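You operate a simulated robot arm through the tools that you are given. There is no shell and no other tool. Be economical: measure what you need, move in short steps, check, and stop when the job is done.

You are at the controls of a simulated robot arm. One attempt, no reset.

JOB
Fit the band ring for the blue top injector in the long yellow rack and clamp that injector in.
Fine: ring of its colour; the old one goes on the yellow rim tray, the letter dial to the injector's letter and colour.

It is judged by the outcome, as a careful person would: the job done as asked, and still so three seconds after it is handed in. It fails if anything else is knocked over, pushed out of place, dropped, spilled or broken.

ROBOT AND FRAMES
A 7-joint arm with a two-finger parallel gripper, fixed in place. Base frame: the origin is at the foot of the arm, x ahead of it, y to its left, z up. Lengths are in mm, angles in degrees, forces in N, time in s.
Its first joint turns from -166.0 to 166.0 degrees. Payload 4.4 kg.
Tool frame: the origin (TCP) lies between the finger pads and is the grasp point; the fingertips stand 23 mm ahead of it; z points along the fingers, y is the line along which they close. Largest opening 94 mm; finger width 38, thickness 10; the body of the gripper, 54 by 96 mm, starts 39 mm behind the TCP.
Orientation is that of the tool frame in the base frame, as [roll, pitch, yaw] about the fixed x, y, z axes, in that order (R = Rz(yaw) Ry(pitch) Rx(roll)). With the fingers straight down and closing along the base's y, the tool's x points along the base's -x, its y along +y and its z along -z.

CONTROLS
- The arm moves only by the tool move_arm. Its argument "targets" is a list that holds one entry, the list of rows, each a list of 6 numbers: the shift along the base's x, y, z in mm, then the turn, a rotation vector about the base's x, y, z in degrees. In form: [[[dx, dy, dz, wx, wy, wz], ...]]. A call has 1 to 8 rows; each row is the pose to reach, as a shift and turn from the pose commanded when the call began. "gripper" is the opening, from 0 (shut) to 1 (fully open), set as the call begins (left out, the last holds). A row lasts 0.2 s, in which the tool goes at most 50 mm and 8.6 degrees; a call with a longer step from one row to the next is refused whole, and so is a gripper value outside its range. Where a pose cannot be reached the arm comes as near as it can. A force on the tool above 90 N (or 10 N above the force at the start of the call, whichever is more), or a blocked arm, ends the call early, and 0.2 s more pass. The fingers move at their own pace (about 72 mm/s each) and stop on an object; they squeeze with about 25 N. The grip force told is the motor's: it shows also when the fingers shut on nothing. Time passes only in rows, and 0.2 s behind the last, so rows that repeat a pose let the fingers close. It gives the time, the measured TCP pose, the force on the tool (base axes), the opening and the grip force at its end, in the units of the frame above (readings bear some noise), with the torque about the TCP (base axes, N m) and any sound that the robot's microphone picked up.
- Cameras (640 x 400 px; columns grow to the right, rows downward): "scene" is fixed at [408.5, 654.8, 1697.7]; the picture's right is [0.15, -0.99, 0.00], its down [-0.91, -0.14, -0.40] and it looks along [0.39, 0.06, -0.92] (base axes); focal length 326 px, centre (320, 200). "wrist" rides on the gripper at [86, 16, -74] in the tool frame; the picture's right is [-0.18, 0.98, 0.00], its down [-0.58, -0.11, -0.81] and it looks along [-0.79, -0.15, 0.59] (tool axes); focal length 243 px, centre (320, 200). There is no depth. A picture from a camera that has moved, and an enlarged one, comes with that camera's place and axes in the base frame and with its lens. The place of the scene camera against the robot may be out by one fixed shift of up to 18 mm in any direction.
- get_image(camera): a new picture of that camera. It takes no simulated time.
- enlarge(camera, box): a new picture of the part [left, top, right, bottom] of that camera's present view, enlarged. It takes no simulated time.
- hand_in(): hands the job in; it is judged then, once.

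Work in short steps. Places have to be worked out from the pictures, the camera data and where the tool is seen: move nearer, look again, correct. Check each grasp and each placing, and mend what went wrong. You have 120 turns and 64 pictures in all, those below and enlarged ones among them. Open the gripper and draw the arm clear of the work before you hand the job in, unless the task says otherwise; then end with one line.

The tools are called after "Emit:" by a JSON object that holds its "name" and its "arguments". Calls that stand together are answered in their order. move_arm: Moves the arm, as the interface text tells. Its arguments: {"type":"object","properties":{"targets":{"type":"array"},"gripper":{"type":"number"}},"required":["targets"]} The other tools are called the same way: get_image (camera) takes a picture; enlarge (camera, box) takes an enlarged picture of a part of a camera's view; hand_in () hands the job in.

At the start:

```text
clock: 0.0
position: [599.0, 459.7, 1226.8]
ee_rot: [-180.0, 0.1, -179.8]
wrist_force: [0.4, -0.2, -0.3]
moment: [-0.02, -0.01, 0.01]
width: 93.9
grip_force: 0.1
```

scene: 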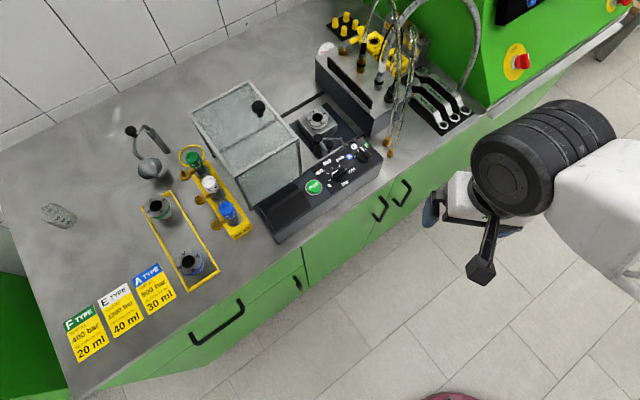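
wrist: 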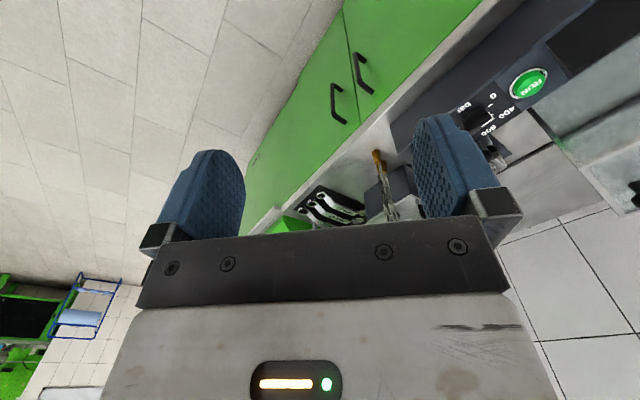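

The scene shows a bench with an injector tester, a yellow rack with green/white/blue injectors and a yellow-rimmed tray area. I enlarge the relevant parts first.

Emit:
{"name": "enlarge", "arguments": {"camera": "scene", "box": [110, 110, 270, 310]}}

Emit:
{"name": "enlarge", "arguments": {"camera": "scene", "box": [240, 80, 400, 240]}}

Emit:
{"name": "enlarge", "arguments": {"camera": "scene", "box": [310, 0, 490, 160]}}

```text
2.00 times, centred on (190, 210) of scene
camera zoom: at [408.5, 654.8, 1697.7], right [0.15, -0.99, 0.0], down [-0.91, -0.14, -0.4], along [0.39, 0.06, -0.92], focal length 652 px, centre (580, 180)
```

zoom: 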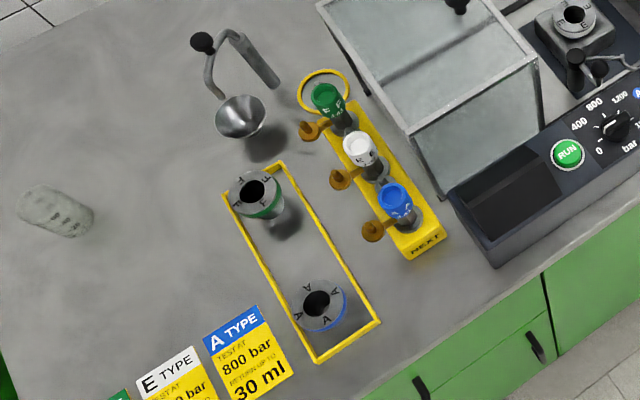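

```text
2.50 times, centred on (320, 160) of scene
camera zoom: at [408.5, 654.8, 1697.7], right [0.15, -0.99, 0.0], down [-0.91, -0.14, -0.4], along [0.39, 0.06, -0.92], focal length 815 px, centre (320, 300)
```

zoom: 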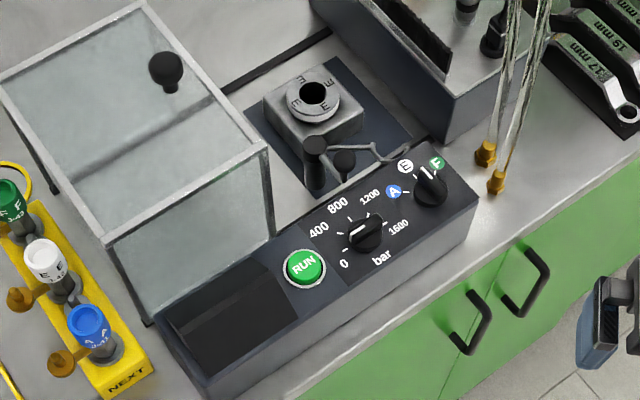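

```text
2.50 times, centred on (400, 80) of scene
camera zoom: at [408.5, 654.8, 1697.7], right [0.15, -0.99, 0.0], down [-0.91, -0.14, -0.4], along [0.39, 0.06, -0.92], focal length 815 px, centre (120, 500)
```

zoom: 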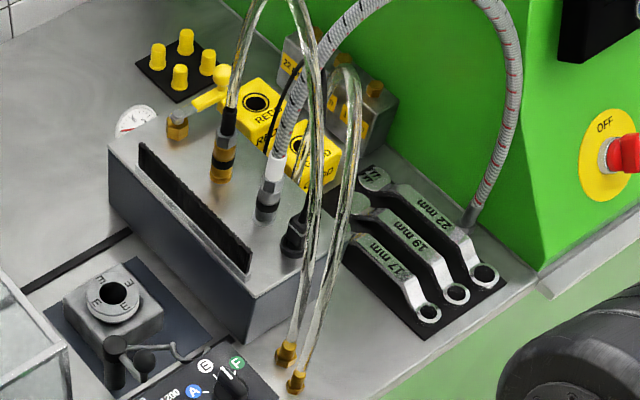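

Rough triangulation puts the bench near z≈870–900 and the work around x 650–950, y 700–900. I move left at the same height in free air to get a second view point.

Emit:
{"name": "move_arm", "arguments": {"targets": [[[-12, 37, 0, 0, 0, 0], [-25, 75, 0, 0, 0, 0], [-37, 112, 0, 0, 0, 0], [-50, 150, 0, 0, 0, 0], [-62, 187, 0, 0, 0, 0], [-75, 225, 0, 0, 0, 0], [-87, 262, 0, 0, 0, 0], [-100, 300, 0, 0, 0, 0]]]}}

Emit:
{"name": "get_image", "arguments": {"camera": "wrist"}}

Emit:
{"name": "get_image", "arguments": {"camera": "scene"}}

```text
clock: 1.8
position: [499.2, 760.5, 1227.6]
ee_rot: [-179.9, -0.1, 179.9]
wrist_force: [0.0, 0.2, 0.1]
moment: [-0.01, -0.02, -0.03]
width: 93.9
grip_force: 0.0
```

```text
58 pictures are left
camera wrist: at [412.6, 778.1, 1302.7], right [0.18, 0.98, 0.0], down [0.58, -0.11, 0.81], along [0.79, -0.15, -0.59], focal length 243 px, centre (320, 200)
```

wrist: 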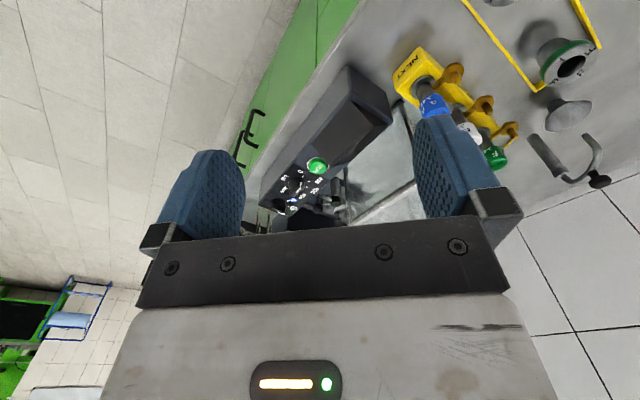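

```text
57 pictures are left
```

scene: 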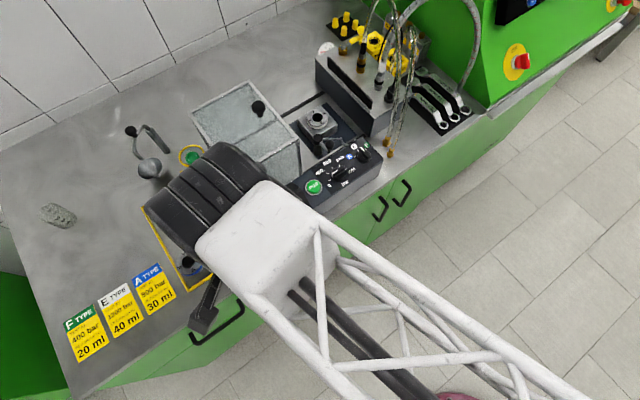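

RUN button triangulates to about (735, 715, 985). I move up and forward to see the clamp block and dial between the fingers, and probe reach.

Emit:
{"name": "move_arm", "arguments": {"targets": [[[25, -15, 15, 0, 0, 0], [50, -30, 30, 0, 0, 0], [75, -45, 45, 0, 0, 0], [100, -60, 60, 0, 0, 0], [125, -65, 75, 0, 0, 0], [150, -70, 90, 0, 0, 0]]]}}

Emit:
{"name": "get_image", "arguments": {"camera": "wrist"}}

```text
clock: 3.2
position: [648.7, 691.0, 1316.7]
ee_rot: [-180.0, 0.0, -179.9]
wrist_force: [0.6, -0.6, -0.4]
moment: [-0.03, 0.01, 0.02]
width: 93.8
grip_force: 0.0
```

```text
56 pictures are left
camera wrist: at [560.7, 706.9, 1392.4], right [0.18, 0.98, 0.0], down [0.58, -0.11, 0.81], along [0.79, -0.15, -0.59], focal length 243 px, centre (320, 200)
```

wrist: 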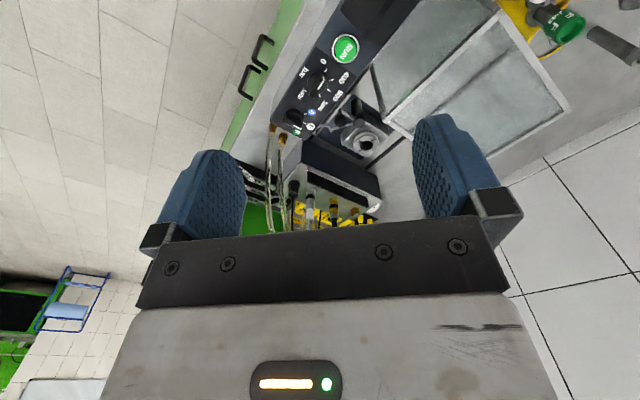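

The clamp block's hole seems at about (914, 735, ~985). I test the reach toward it staying high.

Emit:
{"name": "move_arm", "arguments": {"targets": [[[40, 5, 0, 0, 0, 0], [80, 10, 0, 0, 0, 0], [120, 15, 0, 0, 0, 0], [160, 20, 0, 0, 0, 0]]]}}

Emit:
{"name": "get_image", "arguments": {"camera": "wrist"}}

Emit:
{"name": "get_image", "arguments": {"camera": "scene"}}

```text
clock: 4.2
position: [805.2, 712.9, 1318.1]
ee_rot: [179.9, 0.2, -179.9]
wrist_force: [0.8, 1.0, 0.9]
moment: [0.03, -0.01, -0.03]
width: 93.9
grip_force: 0.2
```

```text
55 pictures are left
camera wrist: at [718.2, 728.7, 1394.1], right [0.18, 0.98, 0.0], down [0.58, -0.11, 0.81], along [0.79, -0.15, -0.59], focal length 243 px, centre (320, 200)
```

wrist: 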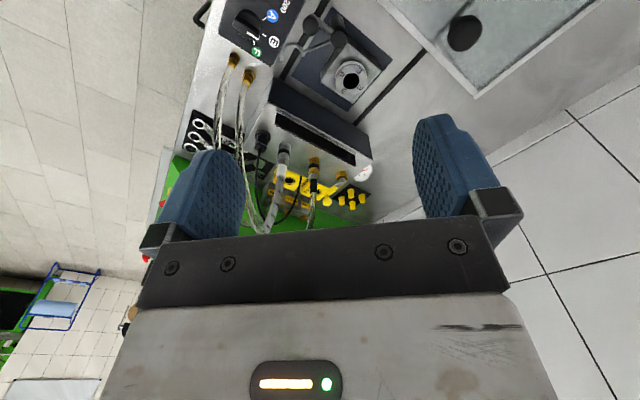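

```text
54 pictures are left
```

scene: 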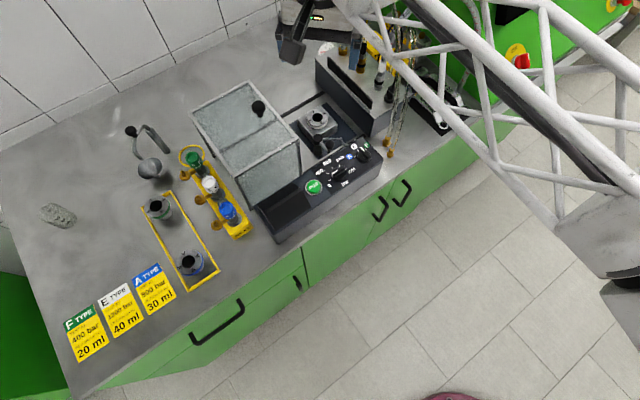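

Reach is fine. Clamp ring triangulates to ≈(973, 740, 922). Enlarge the clamp and the dial from here.

Emit:
{"name": "enlarge", "arguments": {"camera": "wrist", "box": [220, 0, 420, 125]}}

```text
3.20 times, centred on (320, 62) of wrist
camera zoom: at [718.2, 728.7, 1394.1], right [0.18, 0.98, 0.0], down [0.58, -0.11, 0.81], along [0.79, -0.15, -0.59], focal length 776 px, centre (320, 640)
```

zoom: 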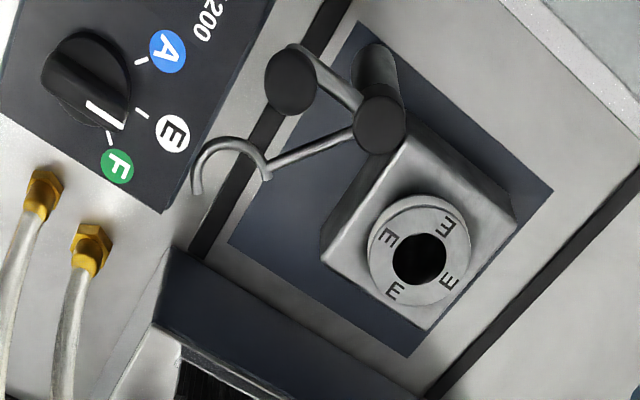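

The dial points at F now; it must turn ~100° CCW to A. Dial centre is judged at ≈(829, 605), top ≈1010. I close the gripper partly and descend above it in part.

Emit:
{"name": "move_arm", "arguments": {"targets": [[[4, -30, -20, 0, 0, 0], [8, -60, -50, 0, 0, 0], [12, -85, -85, 0, 0, 0], [16, -108, -125, 0, 0, 0], [16, -108, -165, 0, 0, 0]]], "gripper": 0.5}}

Emit:
{"name": "get_image", "arguments": {"camera": "wrist"}}

Emit:
{"name": "get_image", "arguments": {"camera": "scene"}}

```text
clock: 5.4
position: [824.3, 602.1, 1154.8]
ee_rot: [-179.9, 0.2, -179.9]
wrist_force: [-0.2, -0.3, 1.2]
moment: [-0.03, 0.02, 0.02]
width: 46.9
grip_force: 0.1
```

```text
52 pictures are left
camera wrist: at [738.3, 618.5, 1230.0], right [0.18, 0.98, 0.0], down [0.58, -0.11, 0.81], along [0.79, -0.15, -0.59], focal length 243 px, centre (320, 200)
```

wrist: 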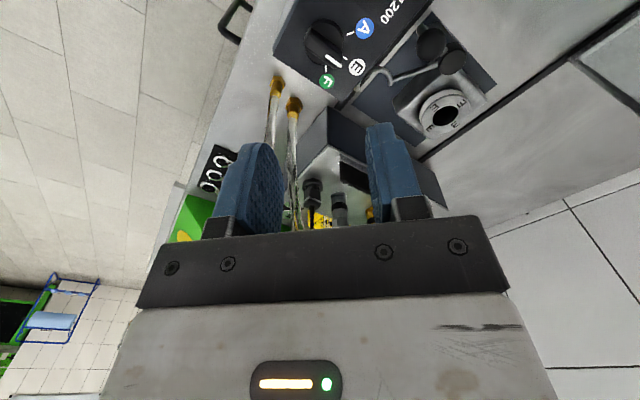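

```text
51 pictures are left
```

scene: 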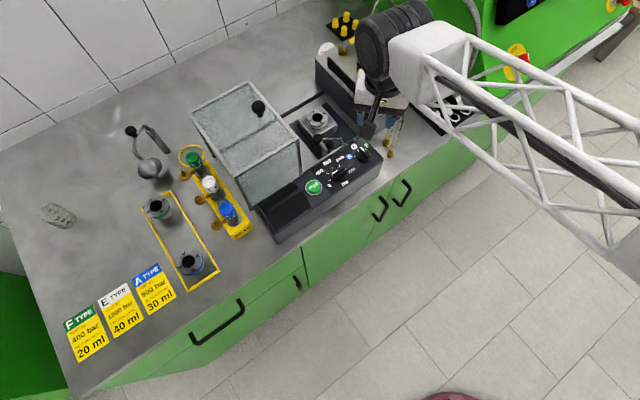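

Refined: dial centre ≈(826, 605, knob mid z≈995). I go lower over it to z≈1065 and look again.

Emit:
{"name": "move_arm", "arguments": {"targets": [[[1, 2, -40, 0, 0, 0], [1, 3, -75, 0, 0, 0], [1, 3, -90, 0, 0, 0]]]}}

Emit:
{"name": "get_image", "arguments": {"camera": "wrist"}}

```text
clock: 6.2
position: [826.4, 605.4, 1063.6]
ee_rot: [180.0, 0.0, -180.0]
wrist_force: [-0.6, -0.6, -0.5]
moment: [0.02, 0.0, 0.01]
width: 47.1
grip_force: 0.2
```

```text
50 pictures are left
camera wrist: at [739.1, 622.1, 1139.1], right [0.18, 0.98, 0.0], down [0.58, -0.11, 0.81], along [0.79, -0.15, -0.59], focal length 243 px, centre (320, 200)
```

wrist: 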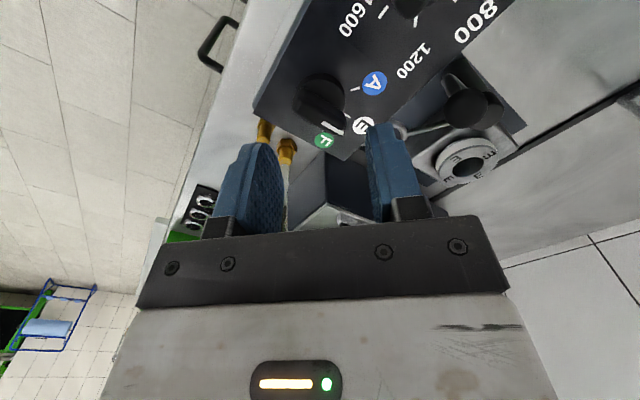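

Emit:
{"name": "enlarge", "arguments": {"camera": "wrist", "box": [240, 50, 420, 162]}}

```text
3.56 times, centred on (330, 106) of wrist
camera zoom: at [739.1, 622.1, 1139.1], right [0.18, 0.98, 0.0], down [0.58, -0.11, 0.81], along [0.79, -0.15, -0.59], focal length 863 px, centre (284, 534)
```

zoom: 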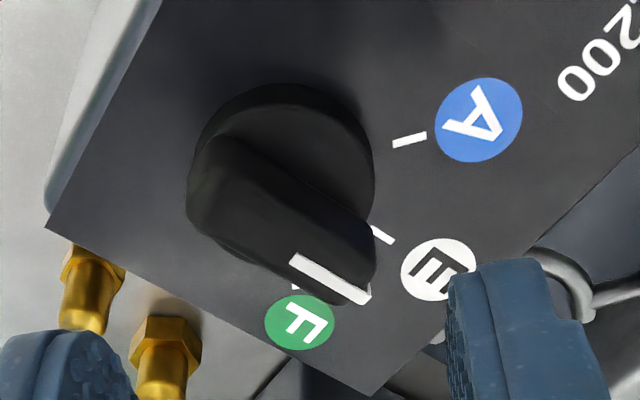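

The white pointer line actually runs toward E (45° in base axes, parallax misled me); A lies at ≈96°. I centre on (830, 605.5) and yaw +45.5° so the fingers straddle the knob's bar.

Emit:
{"name": "move_arm", "arguments": {"targets": [[[1, 0, 0, 0, 0, 7.6], [2, 0, 0, 0, 0, 15.2], [3, 0, 0, 0, 0, 22.8], [4, 0, 0, 0, 0, 30.4], [4, 0, 0, 0, 0, 38], [4, 0, 0, 0, 0, 45.5], [4, 0, -15, 0, 0, 45.5]]]}}

Emit:
{"name": "get_image", "arguments": {"camera": "wrist"}}

```text
clock: 7.8
position: [829.0, 604.2, 1047.9]
ee_rot: [180.0, 0.0, -134.4]
wrist_force: [-0.1, -0.3, -0.1]
moment: [-0.02, -0.03, 0.01]
width: 47.2
grip_force: 0.0
```

```text
48 pictures are left
camera wrist: at [756.8, 555.6, 1123.1], right [-0.57, 0.82, 0.0], down [0.48, 0.34, 0.81], along [0.66, 0.46, -0.59], focal length 243 px, centre (320, 200)
```

wrist: 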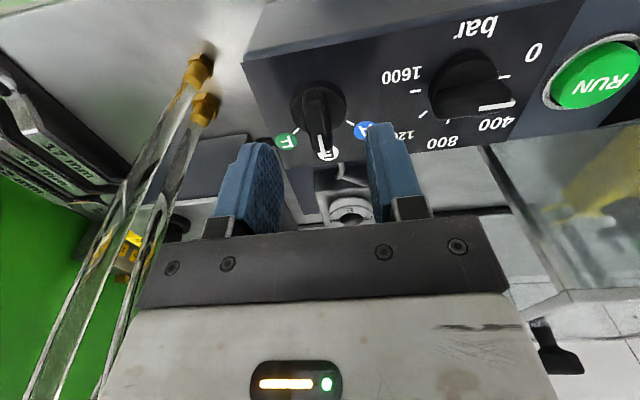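

The bar is well aligned between the fingers, pointing at E. I descend to z≈1020 for the grip.

Emit:
{"name": "move_arm", "arguments": {"targets": [[[1, 1, -12, 0, 0, 0], [1, 1, -22, 0, 0, 0], [1, 1, -29, 0, 0, 0]]]}}

Emit:
{"name": "enlarge", "arguments": {"camera": "wrist", "box": [220, 70, 420, 195]}}

```text
clock: 8.6
position: [830.3, 604.3, 1017.7]
ee_rot: [180.0, -0.1, -134.5]
wrist_force: [0.5, 0.4, -0.8]
moment: [0.01, 0.03, 0.0]
width: 46.8
grip_force: 0.0
```

```text
3.20 times, centred on (320, 132) of wrist
camera zoom: at [758.3, 555.5, 1093.4], right [-0.57, 0.82, 0.0], down [0.48, 0.34, 0.81], along [0.66, 0.46, -0.59], focal length 776 px, centre (320, 416)
```

zoom: 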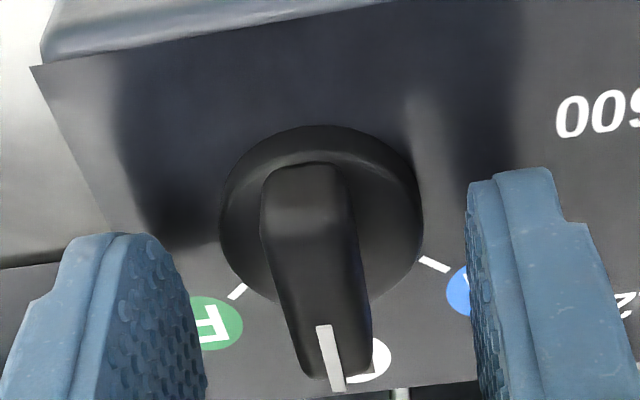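

Centred within ~2 mm. Shift slightly, lower 3 mm, and close on the bar.

Emit:
{"name": "move_arm", "arguments": {"targets": [[[0.8, -1.0, -3, 0, 0, 0]]]}}

Emit:
{"name": "move_arm", "arguments": {"targets": [[[0, 0, 0, 0, 0, 0], [0, 0, 0, 0, 0, 0], [0, 0, 0, 0, 0, 0]]], "gripper": 0.05}}

```text
clock: 9.0
position: [831.3, 605.0, 1015.5]
ee_rot: [-180.0, 0.0, -134.5]
wrist_force: [-0.4, -0.3, 0.1]
moment: [0.01, -0.01, 0.02]
width: 47.3
grip_force: 0.0
```

```text
clock: 9.8
position: [830.1, 605.7, 1014.1]
ee_rot: [-179.9, -0.1, -134.4]
wrist_force: [-21.9, 17.9, 1.1]
moment: [0.34, 0.6, -0.04]
width: 32.0
grip_force: 45.3
```

Width stopped at 32 with a side force—probably fingers on the knob's base disc. Look.

Emit:
{"name": "enlarge", "arguments": {"camera": "wrist", "box": [220, 70, 420, 195]}}

```text
3.20 times, centred on (320, 132) of wrist
camera zoom: at [757.9, 555.6, 1090.5], right [-0.57, 0.82, 0.0], down [0.48, 0.34, 0.81], along [0.66, 0.46, -0.59], focal length 776 px, centre (320, 416)
```

zoom: 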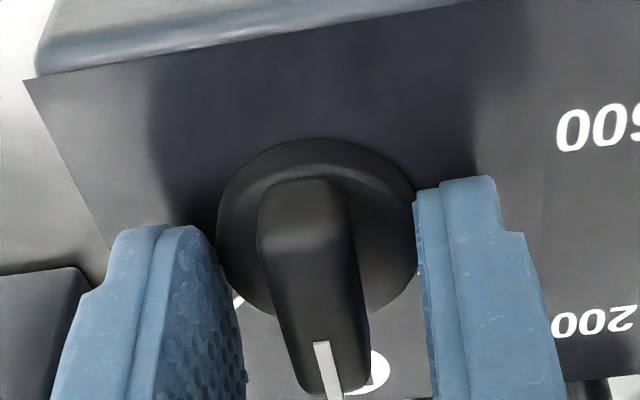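

They grip the base disc. I open a bit, raise 9 mm, undo the side shift, and close on the bar itself.

Emit:
{"name": "move_arm", "arguments": {"targets": [[[0, 0, 0, 0, 0, 0], [-0.8, 1, 4, 0, 0, 0], [-0.8, 1, 9, 0, 0, 0]]], "gripper": 0.45}}

Emit:
{"name": "move_arm", "arguments": {"targets": [[[0, 0, 0, 0, 0, 0], [0, 0, 0, 0, 0, 0], [0, 0, 0, 0, 0, 0]]], "gripper": 0.05}}

```text
clock: 10.6
position: [829.7, 605.1, 1024.6]
ee_rot: [-179.9, 0.0, -134.6]
wrist_force: [-0.3, -0.4, 0.2]
moment: [0.0, -0.01, 0.0]
width: 42.5
grip_force: 0.1
```

```text
clock: 11.4
position: [829.2, 604.8, 1023.9]
ee_rot: [-179.9, 0.0, -134.6]
wrist_force: [-9.3, 3.6, 0.1]
moment: [-0.22, 0.41, -0.04]
width: 12.8
grip_force: 45.2
```

The bar is gripped (12.8 mm). Now turn it +51° toward A.

Emit:
{"name": "move_arm", "arguments": {"targets": [[[0, 0, 0, 0, 0, 7.3], [0, 0, 0, 0, 0, 14.6], [0, 0, 0, 0, 0, 21.9], [0, 0, 0, 0, 0, 29.2], [0, 0, 0, 0, 0, 36.5], [0, 0, 0, 0, 0, 43.8], [0, 0, 0, 0, 0, 51], [0, 0, 0, 0, 0, 51]]]}}

Emit:
{"name": "get_image", "arguments": {"camera": "wrist"}}

```text
clock: 13.2
position: [829.4, 605.7, 1022.3]
ee_rot: [180.0, 0.0, -83.4]
wrist_force: [-54.0, -1.1, 0.8]
moment: [-0.5, 0.84, -1.52]
width: 12.7
grip_force: 45.0
```

```text
45 pictures are left
camera wrist: at [822.9, 518.6, 1099.7], right [-1.0, 0.07, 0.0], down [0.04, 0.59, 0.81], along [0.06, 0.8, -0.59], focal length 243 px, centre (320, 200)
```

wrist: 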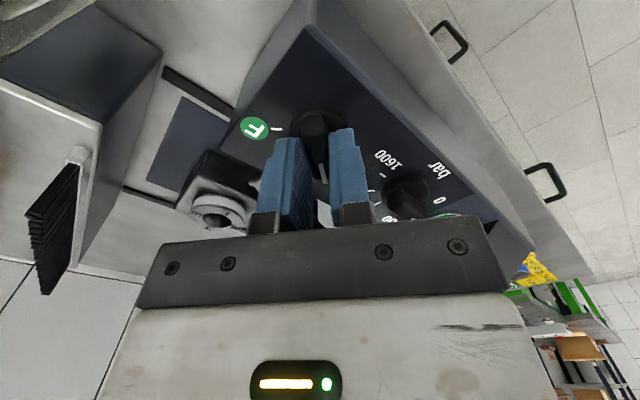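

It turned with the hand; a residual torque suggests it is at its stop or detent. Release, lift and check.

Emit:
{"name": "move_arm", "arguments": {"targets": [[[0, 0, 0, 0, 0, 0], [0, 0, 0, 0, 0, 0], [0, 0, 20, 0, 0, 0], [0, 0, 50, 0, 0, 0]]], "gripper": 0.5}}

Emit:
{"name": "enlarge", "arguments": {"camera": "wrist", "box": [220, 50, 420, 175]}}

```text
clock: 14.2
position: [831.5, 604.8, 1073.8]
ee_rot: [-180.0, 0.0, -83.5]
wrist_force: [-0.1, -0.5, -0.6]
moment: [-0.01, -0.03, -0.02]
width: 46.9
grip_force: 0.2
```

```text
3.20 times, centred on (320, 112) of wrist
camera zoom: at [824.0, 517.5, 1150.0], right [-1.0, 0.07, 0.0], down [0.04, 0.59, 0.81], along [0.06, 0.8, -0.59], focal length 776 px, centre (320, 480)
```

zoom: 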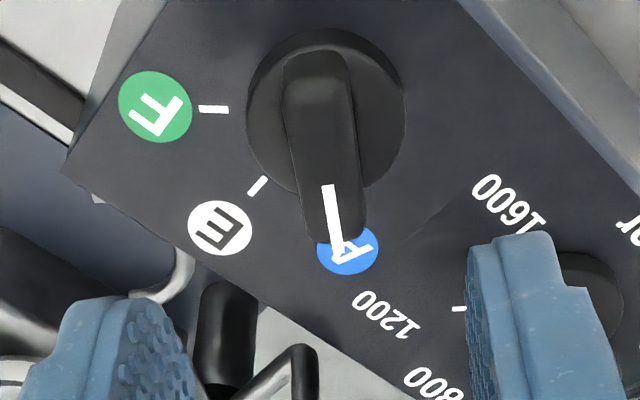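

The dial reads A. Next I inspect the clamp: turn back −52.6° (camera on panel side, looking along the machine's depth) and go above/before the block at z≈1110.

Emit:
{"name": "move_arm", "arguments": {"targets": [[[0, 0, 36, 0, 0, -7], [15, 15, 36, 0, 0, -15], [30, 32, 36, 0, 0, -23], [46, 50, 36, 0, 0, -31], [62, 68, 36, 0, 0, -39], [78, 86, 36, 0, 0, -46.5], [95, 105, 36, 0, 0, -52.6]]], "gripper": 1.0}}

Emit:
{"name": "get_image", "arguments": {"camera": "wrist"}}

Emit:
{"name": "enlarge", "arguments": {"camera": "scene", "box": [270, 50, 430, 150]}}

```text
clock: 15.8
position: [923.3, 711.6, 1110.8]
ee_rot: [180.0, 0.0, -136.2]
wrist_force: [0.0, 0.7, 0.1]
moment: [0.01, 0.0, -0.03]
width: 94.4
grip_force: 0.1
```

```text
43 pictures are left
camera wrist: at [850.6, 663.4, 1185.5], right [-0.55, 0.84, 0.0], down [0.49, 0.32, 0.81], along [0.67, 0.44, -0.59], focal length 243 px, centre (320, 200)
```

wrist: 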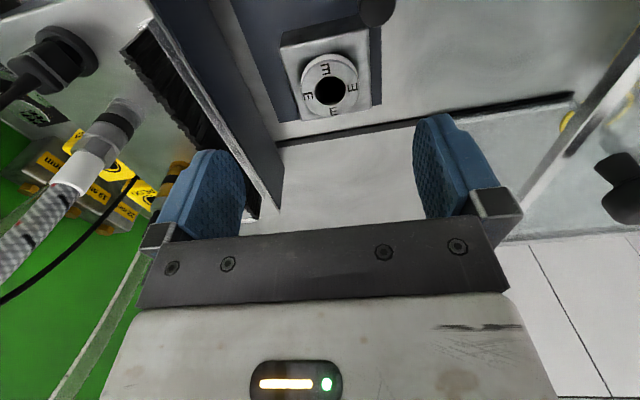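

```text
4.00 times, centred on (350, 100) of scene
camera zoom: at [408.5, 654.8, 1697.7], right [0.15, -0.99, 0.0], down [-0.91, -0.14, -0.4], along [0.39, 0.06, -0.92], focal length 1304 px, centre (200, 600)
```

zoom: 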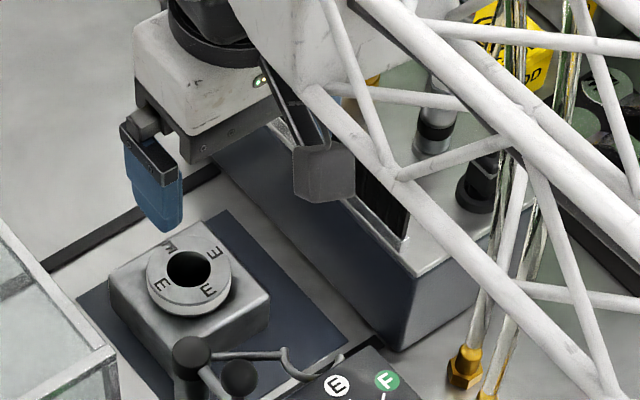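

Clamp geometry: pivot post ≈(874,727,977), lever ball ≈(840,693,1004), fork near (884,652); ring ≈(961,746,943). To grip the ring I prefer the camera on the far side (yaw ≈ +44), so I retreat up over free space while turning.

Emit:
{"name": "move_arm", "arguments": {"targets": [[[0, 0, 45, 0, 0, 0], [-20, 10, 85, 0, 0, 4], [-45, 20, 115, 0, 0, 12], [-75, 32, 130, 0, 0, 20], [-100, 42, 140, 0, 0, 28], [-123, 50, 140, 0, 0, 36], [-123, 50, 140, 0, 0, 44], [-123, 50, 140, 0, 0, 52]]]}}

Emit:
{"name": "move_arm", "arguments": {"targets": [[[0, 0, 0, 0, 0, 8], [0, 0, 0, 0, 0, 16], [0, 0, 0, 0, 0, 24], [0, 0, 0, 0, 0, 32], [0, 0, 0, 0, 0, 40], [0, 0, 0, 0, 0, 48], [0, 0, 0, 0, 0, 56], [0, 0, 0, 0, 0, 64]]]}}

Emit:
{"name": "move_arm", "arguments": {"targets": [[[0, 0, 0, 0, 0, 8], [0, 0, 0, 0, 0, 16], [0, 0, 0, 0, 0, 24], [0, 0, 0, 0, 0, 32], [0, 0, 0, 0, 0, 40], [0, 0, 0, 0, 0, 48], [0, 0, 0, 0, 0, 56], [0, 0, 0, 0, 0, 64]]]}}

```text
clock: 17.6
position: [802.8, 762.3, 1249.1]
ee_rot: [-179.9, -0.1, -84.0]
wrist_force: [-0.3, -0.1, 0.5]
moment: [0.0, 0.0, 0.01]
width: 94.1
grip_force: 0.0
```

```text
clock: 19.4
position: [802.7, 761.2, 1250.4]
ee_rot: [-179.9, 0.0, -19.9]
wrist_force: [0.1, 0.4, -0.1]
moment: [0.0, -0.02, 0.0]
width: 94.2
grip_force: 0.2
```

```text
clock: 21.2
position: [801.6, 760.3, 1251.3]
ee_rot: [-180.0, 0.0, 36.0]
wrist_force: [0.1, -1.1, -0.3]
moment: [0.0, -0.01, 0.01]
width: 94.1
grip_force: 0.1
out of reach, approached as far as the arm can: row 8
```

Limit is about yaw 36 here; the ring is round so yaw 25 will do. I go above the ring at z≈1040 and look.

Emit:
{"name": "move_arm", "arguments": {"targets": [[[0, 0, 0, 0, 0, -8], [0, 0, 0, 0, 0, -16], [30, -3, -10, 0, 0, -18.8], [65, -6, -30, 0, 0, -18.8], [95, -9, -65, 0, 0, -18.8], [125, -12, -105, 0, 0, -18.8], [145, -14, -145, 0, 0, -18.8], [159, -15, -190, 0, 0, -18.8]]]}}

Emit:
{"name": "get_image", "arguments": {"camera": "wrist"}}

```text
clock: 23.0
position: [962.7, 745.9, 1062.2]
ee_rot: [-179.9, -0.2, 17.1]
wrist_force: [-0.5, 0.0, 1.7]
moment: [0.01, 0.0, -0.01]
width: 94.3
grip_force: 0.1
```

```text
41 pictures are left
camera wrist: at [1049.5, 755.8, 1138.4], right [0.11, -0.99, 0.0], down [-0.59, -0.07, 0.8], along [-0.8, -0.09, -0.59], focal length 243 px, centre (320, 200)
```

wrist: 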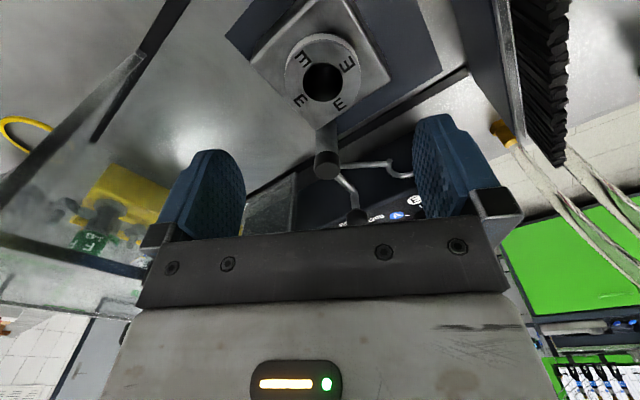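

Triangulation between opposite views gives ring top centre ≈(954.5, 743, 957). I zoom on it for the flange's form before lowering.

Emit:
{"name": "move_arm", "arguments": {"targets": [[[-4, -1.5, -20, 0, 0, 0], [-8, -3, -40, 0, 0, 0]]]}}

Emit:
{"name": "enlarge", "arguments": {"camera": "wrist", "box": [220, 60, 420, 185]}}

```text
clock: 23.6
position: [953.2, 740.9, 1021.9]
ee_rot: [-180.0, 0.0, 17.1]
wrist_force: [-0.3, 0.0, 0.3]
moment: [0.01, -0.01, 0.02]
width: 94.2
grip_force: 0.0
```

```text
3.20 times, centred on (320, 122) of wrist
camera zoom: at [1040.5, 752.0, 1096.9], right [0.11, -0.99, 0.0], down [-0.59, -0.07, 0.81], along [-0.8, -0.09, -0.59], focal length 776 px, centre (320, 448)
```

zoom: 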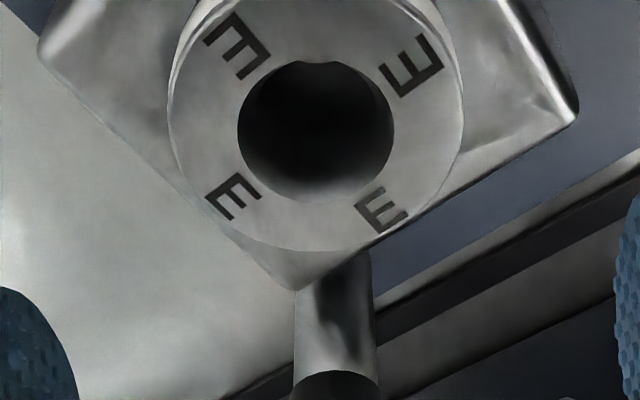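

Flange ≈57 mm wide, standing ~10 mm above the block. I go down so the fingertips are about at the flange, z≈977, then look.

Emit:
{"name": "move_arm", "arguments": {"targets": [[[1, 2, -20, 0, 0, 0], [1, 2, -38, 0, 0, 0], [1, 2, -45, 0, 0, 0]]]}}

Emit:
{"name": "get_image", "arguments": {"camera": "wrist"}}

```text
clock: 24.4
position: [953.9, 745.5, 975.2]
ee_rot: [180.0, 0.0, 17.0]
wrist_force: [0.3, 0.3, -1.1]
moment: [0.04, 0.0, 0.03]
width: 93.9
grip_force: 0.0
```

```text
39 pictures are left
camera wrist: at [1041.3, 755.3, 1051.4], right [0.11, -0.99, 0.0], down [-0.59, -0.07, 0.81], along [-0.8, -0.09, -0.59], focal length 243 px, centre (320, 200)
```

wrist: 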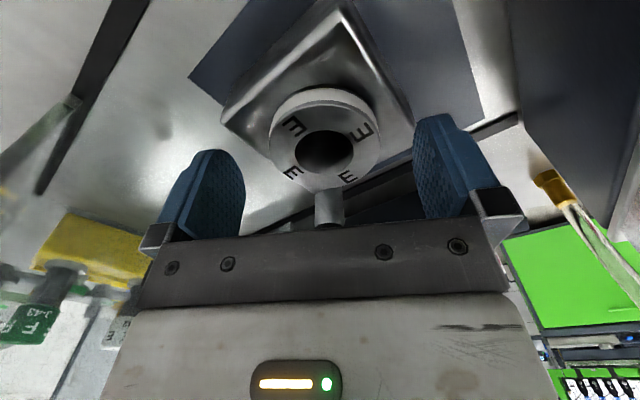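

Ring is centred; fingertips now at about the ring's top (z≈953). Lower in small steps, watching force, 7 mm.

Emit:
{"name": "move_arm", "arguments": {"targets": [[[0, -1, -3, 0, 0, 0], [0, -1, -5, 0, 0, 0], [0, -1, -7, 0, 0, 0]]]}}

Emit:
{"name": "enlarge", "arguments": {"camera": "wrist", "box": [180, 70, 500, 270]}}

```text
clock: 25.2
position: [954.1, 743.2, 969.1]
ee_rot: [-180.0, 0.1, 17.1]
wrist_force: [-0.3, 1.0, -1.0]
moment: [-0.02, -0.03, -0.01]
width: 94.2
grip_force: 0.0
```

```text
2.00 times, centred on (340, 170) of wrist
camera zoom: at [1041.5, 754.0, 1043.9], right [0.11, -0.99, 0.0], down [-0.59, -0.07, 0.81], along [-0.8, -0.09, -0.59], focal length 485 px, centre (280, 260)
```

zoom: 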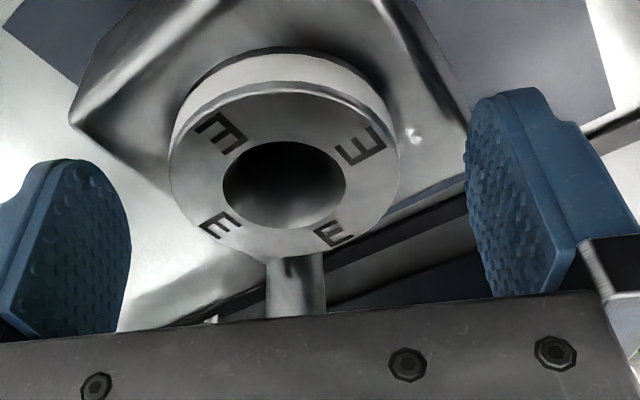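

The white-banded collar stands clear of the block; fingertips are beside it. Close the gripper.

Emit:
{"name": "move_arm", "arguments": {"targets": [[[0, 0, -1.5, 0, 0, 0], [0, 0, -1.5, 0, 0, 0], [0, 0, -1.5, 0, 0, 0], [0, 0, -1.5, 0, 0, 0]]], "gripper": 0.4}}

```text
clock: 26.2
position: [955.4, 744.1, 966.5]
ee_rot: [-179.9, -0.1, 17.1]
wrist_force: [-0.5, 0.0, -0.3]
moment: [-0.02, 0.02, 0.0]
width: 55.0
grip_force: 25.1
```

Gripped at 55 mm with no side load. Lift straight up slowly.

Emit:
{"name": "move_arm", "arguments": {"targets": [[[0, 0, 4, 0, 0, 0], [0, 0, 10, 0, 0, 0], [0, 0, 20, 0, 0, 0], [0, 0, 32, 0, 0, 0], [0, 0, 48, 0, 0, 0], [0, 0, 70, 0, 0, 0]]], "gripper": 0.3}}

Emit:
{"name": "get_image", "arguments": {"camera": "wrist"}}

```text
clock: 27.6
position: [955.2, 744.9, 1035.8]
ee_rot: [-179.9, 0.1, 17.2]
wrist_force: [0.3, -0.5, -2.3]
moment: [0.01, -0.01, -0.02]
width: 55.0
grip_force: 24.3
```

```text
37 pictures are left
camera wrist: at [1041.5, 754.9, 1111.6], right [0.11, -0.99, 0.0], down [-0.59, -0.07, 0.81], along [-0.8, -0.09, -0.59], focal length 243 px, centre (320, 200)
```

wrist: 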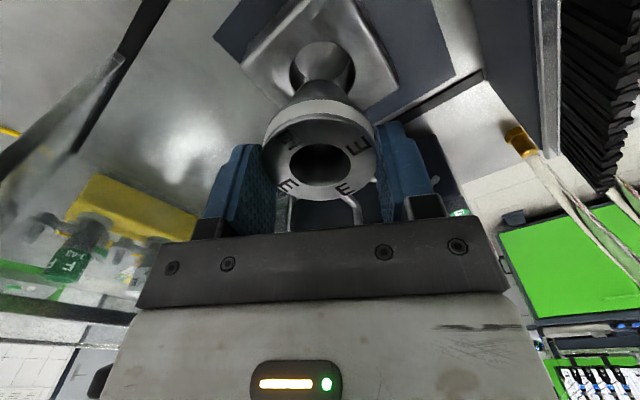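

Old ring is out (tapered plug). Seat reference: TCP z 966.5 at (955, 744.3). Raise and carry toward the tray, high over the shield.

Emit:
{"name": "move_arm", "arguments": {"targets": [[[0, 0, 45, 0, 0, 0], [-5, 0, 92, 0, 0, 0], [-15, 5, 140, 0, 0, 0], [-35, 15, 182, 0, 0, 0], [-65, 32, 215, 0, 0, 0], [-100, 55, 235, 0, 0, 0], [-140, 80, 240, 0, 0, 0], [-180, 107, 240, 0, 0, 0]]]}}

Emit:
{"name": "move_arm", "arguments": {"targets": [[[-30, 22, 0, 0, 0, 0], [-62, 48, 0, 0, 0, 0], [-95, 75, 0, 0, 0, 0], [-125, 100, 0, 0, 0, 0], [-150, 125, -10, 0, 0, 0], [-165, 145, -40, 0, 0, 0], [-170, 155, -75, 0, 0, 0]]]}}

Emit:
{"name": "get_image", "arguments": {"camera": "wrist"}}

Emit:
{"name": "get_image", "arguments": {"camera": "scene"}}

```text
clock: 29.4
position: [776.7, 850.2, 1275.2]
ee_rot: [180.0, 0.0, 17.0]
wrist_force: [-0.2, 0.1, -2.1]
moment: [0.04, 0.03, 0.01]
width: 54.5
grip_force: 24.2
```

```text
clock: 31.0
position: [604.3, 1006.8, 1201.2]
ee_rot: [-179.9, 0.0, 17.1]
wrist_force: [0.1, -0.6, 0.0]
moment: [-0.01, 0.0, 0.0]
width: 54.7
grip_force: 25.3
```

```text
36 pictures are left
camera wrist: at [690.7, 1016.0, 1277.7], right [0.11, -0.99, 0.0], down [-0.59, -0.07, 0.81], along [-0.8, -0.09, -0.59], focal length 243 px, centre (320, 200)
```

wrist: 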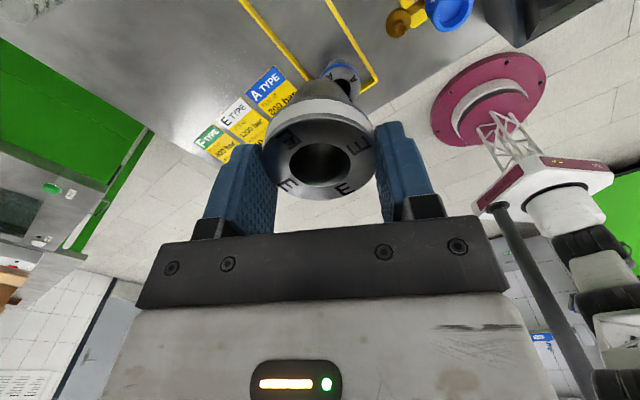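

```text
35 pictures are left
```

scene: 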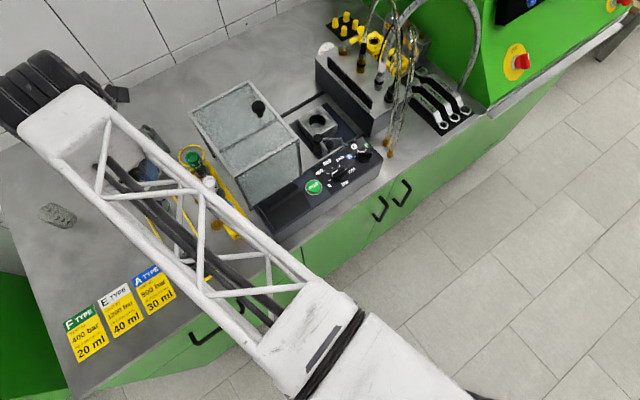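

The tray (scene estimate) is ~280×86 mm along 45°, centre ≈(583,1046), with A ring at one end, F ring at the other and the middle slot free. I shift to see it better before lowering.

Emit:
{"name": "move_arm", "arguments": {"targets": [[[25, 30, 0, 0, 0, 0], [55, 60, 0, 0, 0, 0], [85, 90, 0, 0, 0, 0]]]}}

Emit:
{"name": "get_image", "arguments": {"camera": "wrist"}}

```text
clock: 31.8
position: [659.4, 1050.4, 1184.5]
ee_rot: [-179.8, -0.4, 17.2]
wrist_force: [-0.8, -0.6, 2.4]
moment: [0.04, -0.07, 0.01]
width: 55.0
grip_force: 24.9
out of reach, approached as far as the arm can: row 2, 3
```

```text
34 pictures are left
camera wrist: at [745.9, 1060.9, 1260.2], right [0.11, -0.99, -0.01], down [-0.59, -0.07, 0.8], along [-0.8, -0.09, -0.59], focal length 243 px, centre (320, 200)
```

wrist: 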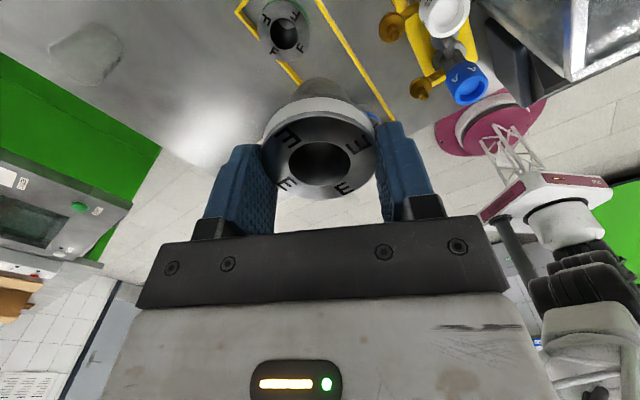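

F ring top triangulates to z≈955, so the free middle slot is about (577, 1032) and release should be near TCP z≈967. I go above it at z≈1030 and check with both cameras.

Emit:
{"name": "move_arm", "arguments": {"targets": [[[-40, -9, -10, 0, 0, 0], [-82, -18, -30, 0, 0, 0], [-82, -18, -70, 0, 0, 0], [-82, -18, -110, 0, 0, 0], [-82, -18, -150, 0, 0, 0]]]}}

Emit:
{"name": "get_image", "arguments": {"camera": "wrist"}}

Emit:
{"name": "enlarge", "arguments": {"camera": "scene", "box": [100, 140, 260, 300]}}

```text
clock: 33.0
position: [582.0, 1032.5, 1031.2]
ee_rot: [-180.0, -0.1, 17.1]
wrist_force: [0.0, 0.0, -1.2]
moment: [0.02, -0.03, 0.0]
width: 53.9
grip_force: 25.3
```

```text
33 pictures are left
camera wrist: at [668.0, 1043.2, 1105.1], right [0.11, -0.99, 0.0], down [-0.59, -0.07, 0.81], along [-0.8, -0.09, -0.59], focal length 243 px, centre (320, 200)
```

wrist: 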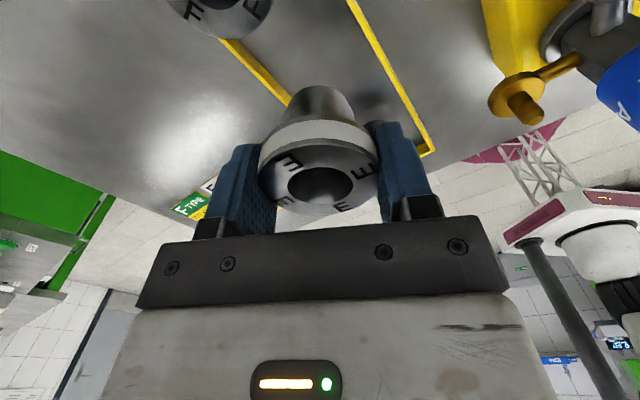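

```text
2.50 times, centred on (180, 220) of scene
camera zoom: at [408.5, 654.8, 1697.7], right [0.15, -0.99, 0.0], down [-0.91, -0.14, -0.4], along [0.39, 0.06, -0.92], focal length 815 px, centre (670, 150)
```

zoom: 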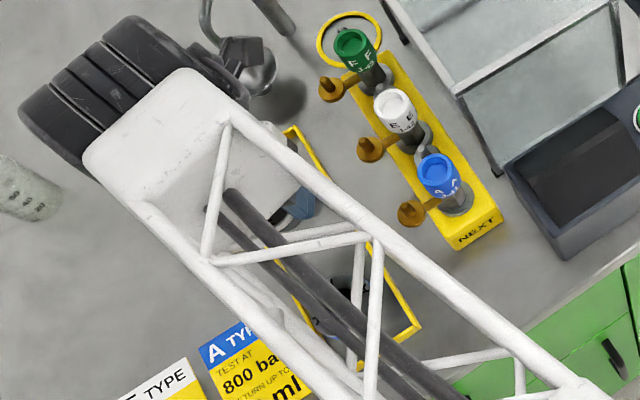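

Tray rails confirm: TCP is on the tray's midline and mid-length. Lower, with small last steps to feel contact.

Emit:
{"name": "move_arm", "arguments": {"targets": [[[0, 0, -20, 0, 0, 0], [0, 0, -38, 0, 0, 0], [0, 0, -50, 0, 0, 0], [0, 0, -56, 0, 0, 0]]]}}

Emit:
{"name": "get_image", "arguments": {"camera": "wrist"}}

```text
clock: 34.0
position: [581.8, 1033.6, 972.6]
ee_rot: [180.0, 0.0, 17.0]
wrist_force: [0.3, 0.3, -1.7]
moment: [0.0, -0.01, 0.03]
width: 53.5
grip_force: 25.2
```

```text
31 pictures are left
camera wrist: at [668.2, 1043.8, 1048.8], right [0.11, -0.99, 0.0], down [-0.59, -0.07, 0.81], along [-0.8, -0.09, -0.59], focal length 243 px, centre (320, 200)
```

wrist: 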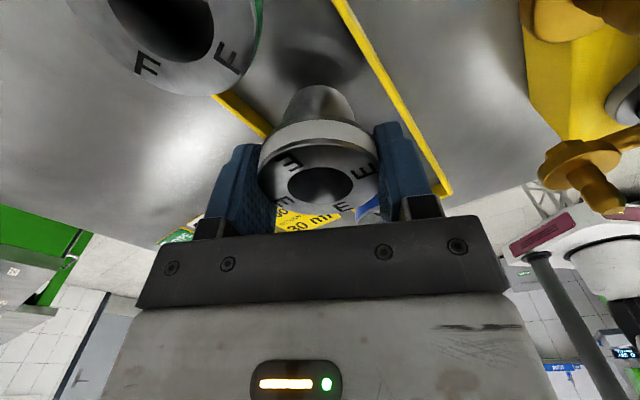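

Still airborne; lower in 2 mm steps until contact.

Emit:
{"name": "move_arm", "arguments": {"targets": [[[0, 0, -2, 0, 0, 0], [0, 0, -4, 0, 0, 0], [0, 0, -6, 0, 0, 0], [0, 0, -8, 0, 0, 0], [0, 0, -10, 0, 0, 0], [0, 0, -12, 0, 0, 0]]]}}

```text
clock: 35.4
position: [581.3, 1032.7, 959.5]
ee_rot: [179.9, 0.0, 17.1]
wrist_force: [0.0, 0.3, -1.0]
moment: [0.01, 0.03, -0.02]
width: 53.6
grip_force: 25.1
```

Emit:
{"name": "move_arm", "arguments": {"targets": [[[0, 0, -2, 0, 0, 0], [0, 0, -4, 0, 0, 0], [0, 0, -6, 0, 0, 0], [0, 0, -8, 0, 0, 0]]]}}

Emit:
{"name": "get_image", "arguments": {"camera": "wrist"}}

```text
clock: 36.4
position: [579.6, 1032.5, 953.4]
ee_rot: [-179.9, 0.0, 17.1]
wrist_force: [-0.1, 0.4, -1.2]
moment: [-0.05, 0.02, 0.03]
width: 53.6
grip_force: 25.5
```

```text
30 pictures are left
camera wrist: at [667.2, 1043.4, 1029.6], right [0.11, -0.99, 0.0], down [-0.59, -0.07, 0.81], along [-0.8, -0.09, -0.59], focal length 243 px, centre (320, 200)
```

wrist: 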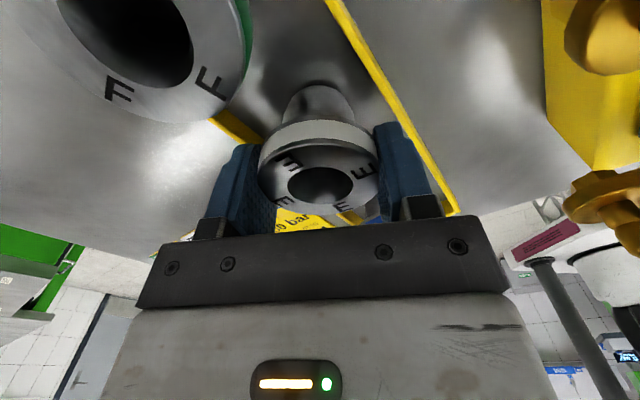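

No contact yet, shadow is near the base. Continue in 2 mm steps.

Emit:
{"name": "move_arm", "arguments": {"targets": [[[0, 0, -2, 0, 0, 0], [0, 0, -4, 0, 0, 0], [0, 0, -6, 0, 0, 0], [0, 0, -8, 0, 0, 0]]]}}

```text
clock: 37.4
position: [580.2, 1033.6, 947.3]
ee_rot: [-179.9, 0.1, 17.1]
wrist_force: [3.5, 1.4, 17.2]
moment: [-0.06, 0.04, -0.03]
width: 53.5
grip_force: 25.3
```

Contact felt (17 N). Ease up 2 mm and open, then lift away.

Emit:
{"name": "move_arm", "arguments": {"targets": [[[0, 0, 2, 0, 0, 0]]]}}

Emit:
{"name": "move_arm", "arguments": {"targets": [[[0, 0, 0, 0, 0, 0], [0, 0, 0, 0, 0, 0], [0, 0, 10, 0, 0, 0], [0, 0, 40, 0, 0, 0], [0, 0, 80, 0, 0, 0], [0, 0, 120, 0, 0, 0]]], "gripper": 0.85}}

Emit:
{"name": "get_image", "arguments": {"camera": "wrist"}}

```text
clock: 37.8
position: [579.8, 1034.3, 945.6]
ee_rot: [179.8, 0.1, 17.2]
wrist_force: [4.1, -1.0, 7.8]
moment: [-0.07, -0.03, 0.0]
width: 53.1
grip_force: 25.0
```

```text
clock: 39.2
position: [578.8, 1035.0, 1068.4]
ee_rot: [-179.9, 0.0, 17.2]
wrist_force: [0.2, -0.1, -1.0]
moment: [-0.01, -0.02, 0.01]
width: 79.6
grip_force: 0.0
```

```text
29 pictures are left
camera wrist: at [666.4, 1044.9, 1143.8], right [0.11, -0.99, 0.0], down [-0.59, -0.07, 0.81], along [-0.8, -0.09, -0.59], focal length 243 px, centre (320, 200)
```

wrist: 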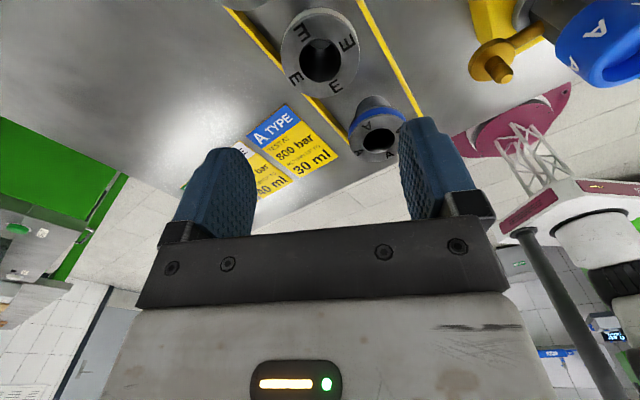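

E ring stands well in the tray's middle. A ring is at about (510, 966, top 935). Move above it at z≈1000.

Emit:
{"name": "move_arm", "arguments": {"targets": [[[-35, -34, 0, 0, 0, 0], [-69, -68, -20, 0, 0, 0], [-69, -68, -55, 0, 0, 0], [-69, -68, -75, 0, 0, 0]]], "gripper": 1.0}}

Emit:
{"name": "get_image", "arguments": {"camera": "wrist"}}

```text
refused: row 2 steps farther than a row can; nothing moved
```

```text
28 pictures are left
camera wrist: at [666.4, 1044.9, 1143.8], right [0.11, -0.99, 0.0], down [-0.59, -0.07, 0.81], along [-0.8, -0.09, -0.59], focal length 243 px, centre (320, 200)
```

wrist: 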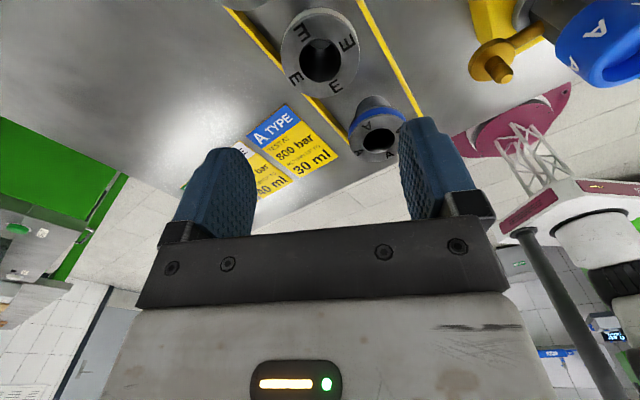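

One step was too long; repeat with shorter rows.

Emit:
{"name": "move_arm", "arguments": {"targets": [[[-30, -30, 0, 0, 0, 0], [-60, -60, 0, 0, 0, 0], [-69, -68, -30, 0, 0, 0], [-69, -68, -55, 0, 0, 0], [-69, -68, -75, 0, 0, 0]]], "gripper": 1.0}}

Emit:
{"name": "get_image", "arguments": {"camera": "wrist"}}

```text
clock: 40.4
position: [513.1, 966.5, 992.6]
ee_rot: [-180.0, 0.0, 17.1]
wrist_force: [0.1, -0.5, 0.5]
moment: [0.02, -0.03, 0.01]
width: 94.0
grip_force: 0.2
```

```text
27 pictures are left
camera wrist: at [599.7, 975.6, 1069.2], right [0.11, -0.99, 0.0], down [-0.59, -0.07, 0.81], along [-0.8, -0.09, -0.59], focal length 243 px, centre (320, 200)
```

wrist: 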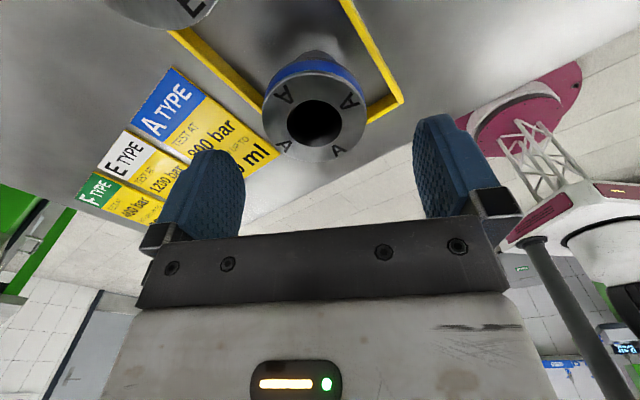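

A ring is at ≈(506, 968.5). Correct, and lower to z≈947 (the height matching E's placing).

Emit:
{"name": "move_arm", "arguments": {"targets": [[[-7, 2, 0, 0, 0, 0], [-7, 2, -10, 0, 0, 0], [-7, 2, -20, 0, 0, 0]]]}}

Emit:
{"name": "get_image", "arguments": {"camera": "wrist"}}

```text
clock: 41.2
position: [504.6, 966.5, 972.2]
ee_rot: [-180.0, 0.0, 17.0]
wrist_force: [0.2, -0.2, 0.8]
moment: [0.04, -0.01, 0.0]
width: 93.9
grip_force: 0.1
```

```text
26 pictures are left
camera wrist: at [591.7, 977.7, 1048.0], right [0.11, -0.99, 0.0], down [-0.59, -0.07, 0.81], along [-0.8, -0.09, -0.59], focal length 243 px, centre (320, 200)
```

wrist: 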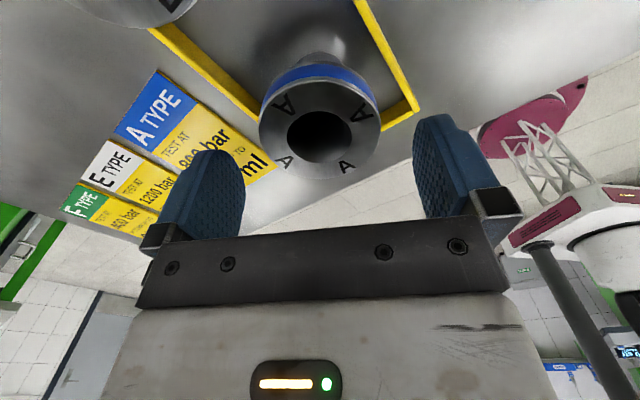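

Nearly centred. Small correction, lower to 947, and close.

Emit:
{"name": "move_arm", "arguments": {"targets": [[[-2, -1, -8, 0, 0, 0], [-2, -1, -16, 0, 0, 0], [-2, -1, -24, 0, 0, 0], [-2, -1, -25, 0, 0, 0]]]}}

Emit:
{"name": "move_arm", "arguments": {"targets": [[[0, 0, 0, 0, 0, 0], [0, 0, 0, 0, 0, 0], [0, 0, 0, 0, 0, 0], [0, 0, 0, 0, 0, 0]]], "gripper": 0.3}}

```text
clock: 42.2
position: [502.2, 966.0, 948.1]
ee_rot: [180.0, -0.1, 17.2]
wrist_force: [0.3, -0.9, 1.2]
moment: [-0.02, 0.0, 0.0]
width: 94.2
grip_force: 0.1
```

```text
clock: 43.2
position: [502.6, 965.6, 948.4]
ee_rot: [-180.0, 0.0, 17.1]
wrist_force: [-0.8, 1.2, 0.6]
moment: [0.03, -0.02, 0.05]
width: 54.5
grip_force: 24.8
```

Gripped (54.5 mm). Lift well clear and check the hold.

Emit:
{"name": "move_arm", "arguments": {"targets": [[[0, 0, 8, 0, 0, 0], [0, 0, 25, 0, 0, 0], [0, 0, 60, 0, 0, 0], [0, 0, 105, 0, 0, 0], [0, 0, 150, 0, 0, 0], [0, 0, 200, 0, 0, 0], [0, 0, 250, 0, 0, 0], [0, 0, 300, 0, 0, 0]]]}}

Emit:
{"name": "get_image", "arguments": {"camera": "wrist"}}

```text
clock: 45.0
position: [502.2, 964.1, 1246.9]
ee_rot: [-179.9, 0.0, 17.0]
wrist_force: [1.1, 0.0, -3.1]
moment: [0.02, 0.07, 0.02]
width: 54.5
grip_force: 25.1
```

```text
25 pictures are left
camera wrist: at [589.1, 975.3, 1323.3], right [0.11, -0.99, 0.0], down [-0.59, -0.07, 0.81], along [-0.8, -0.09, -0.59], focal length 243 px, centre (320, 200)
```

wrist: 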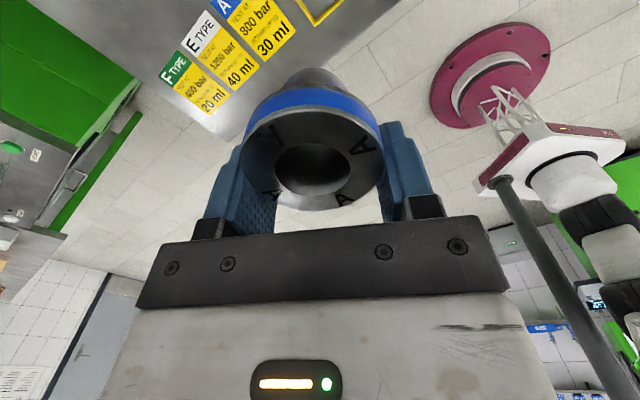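

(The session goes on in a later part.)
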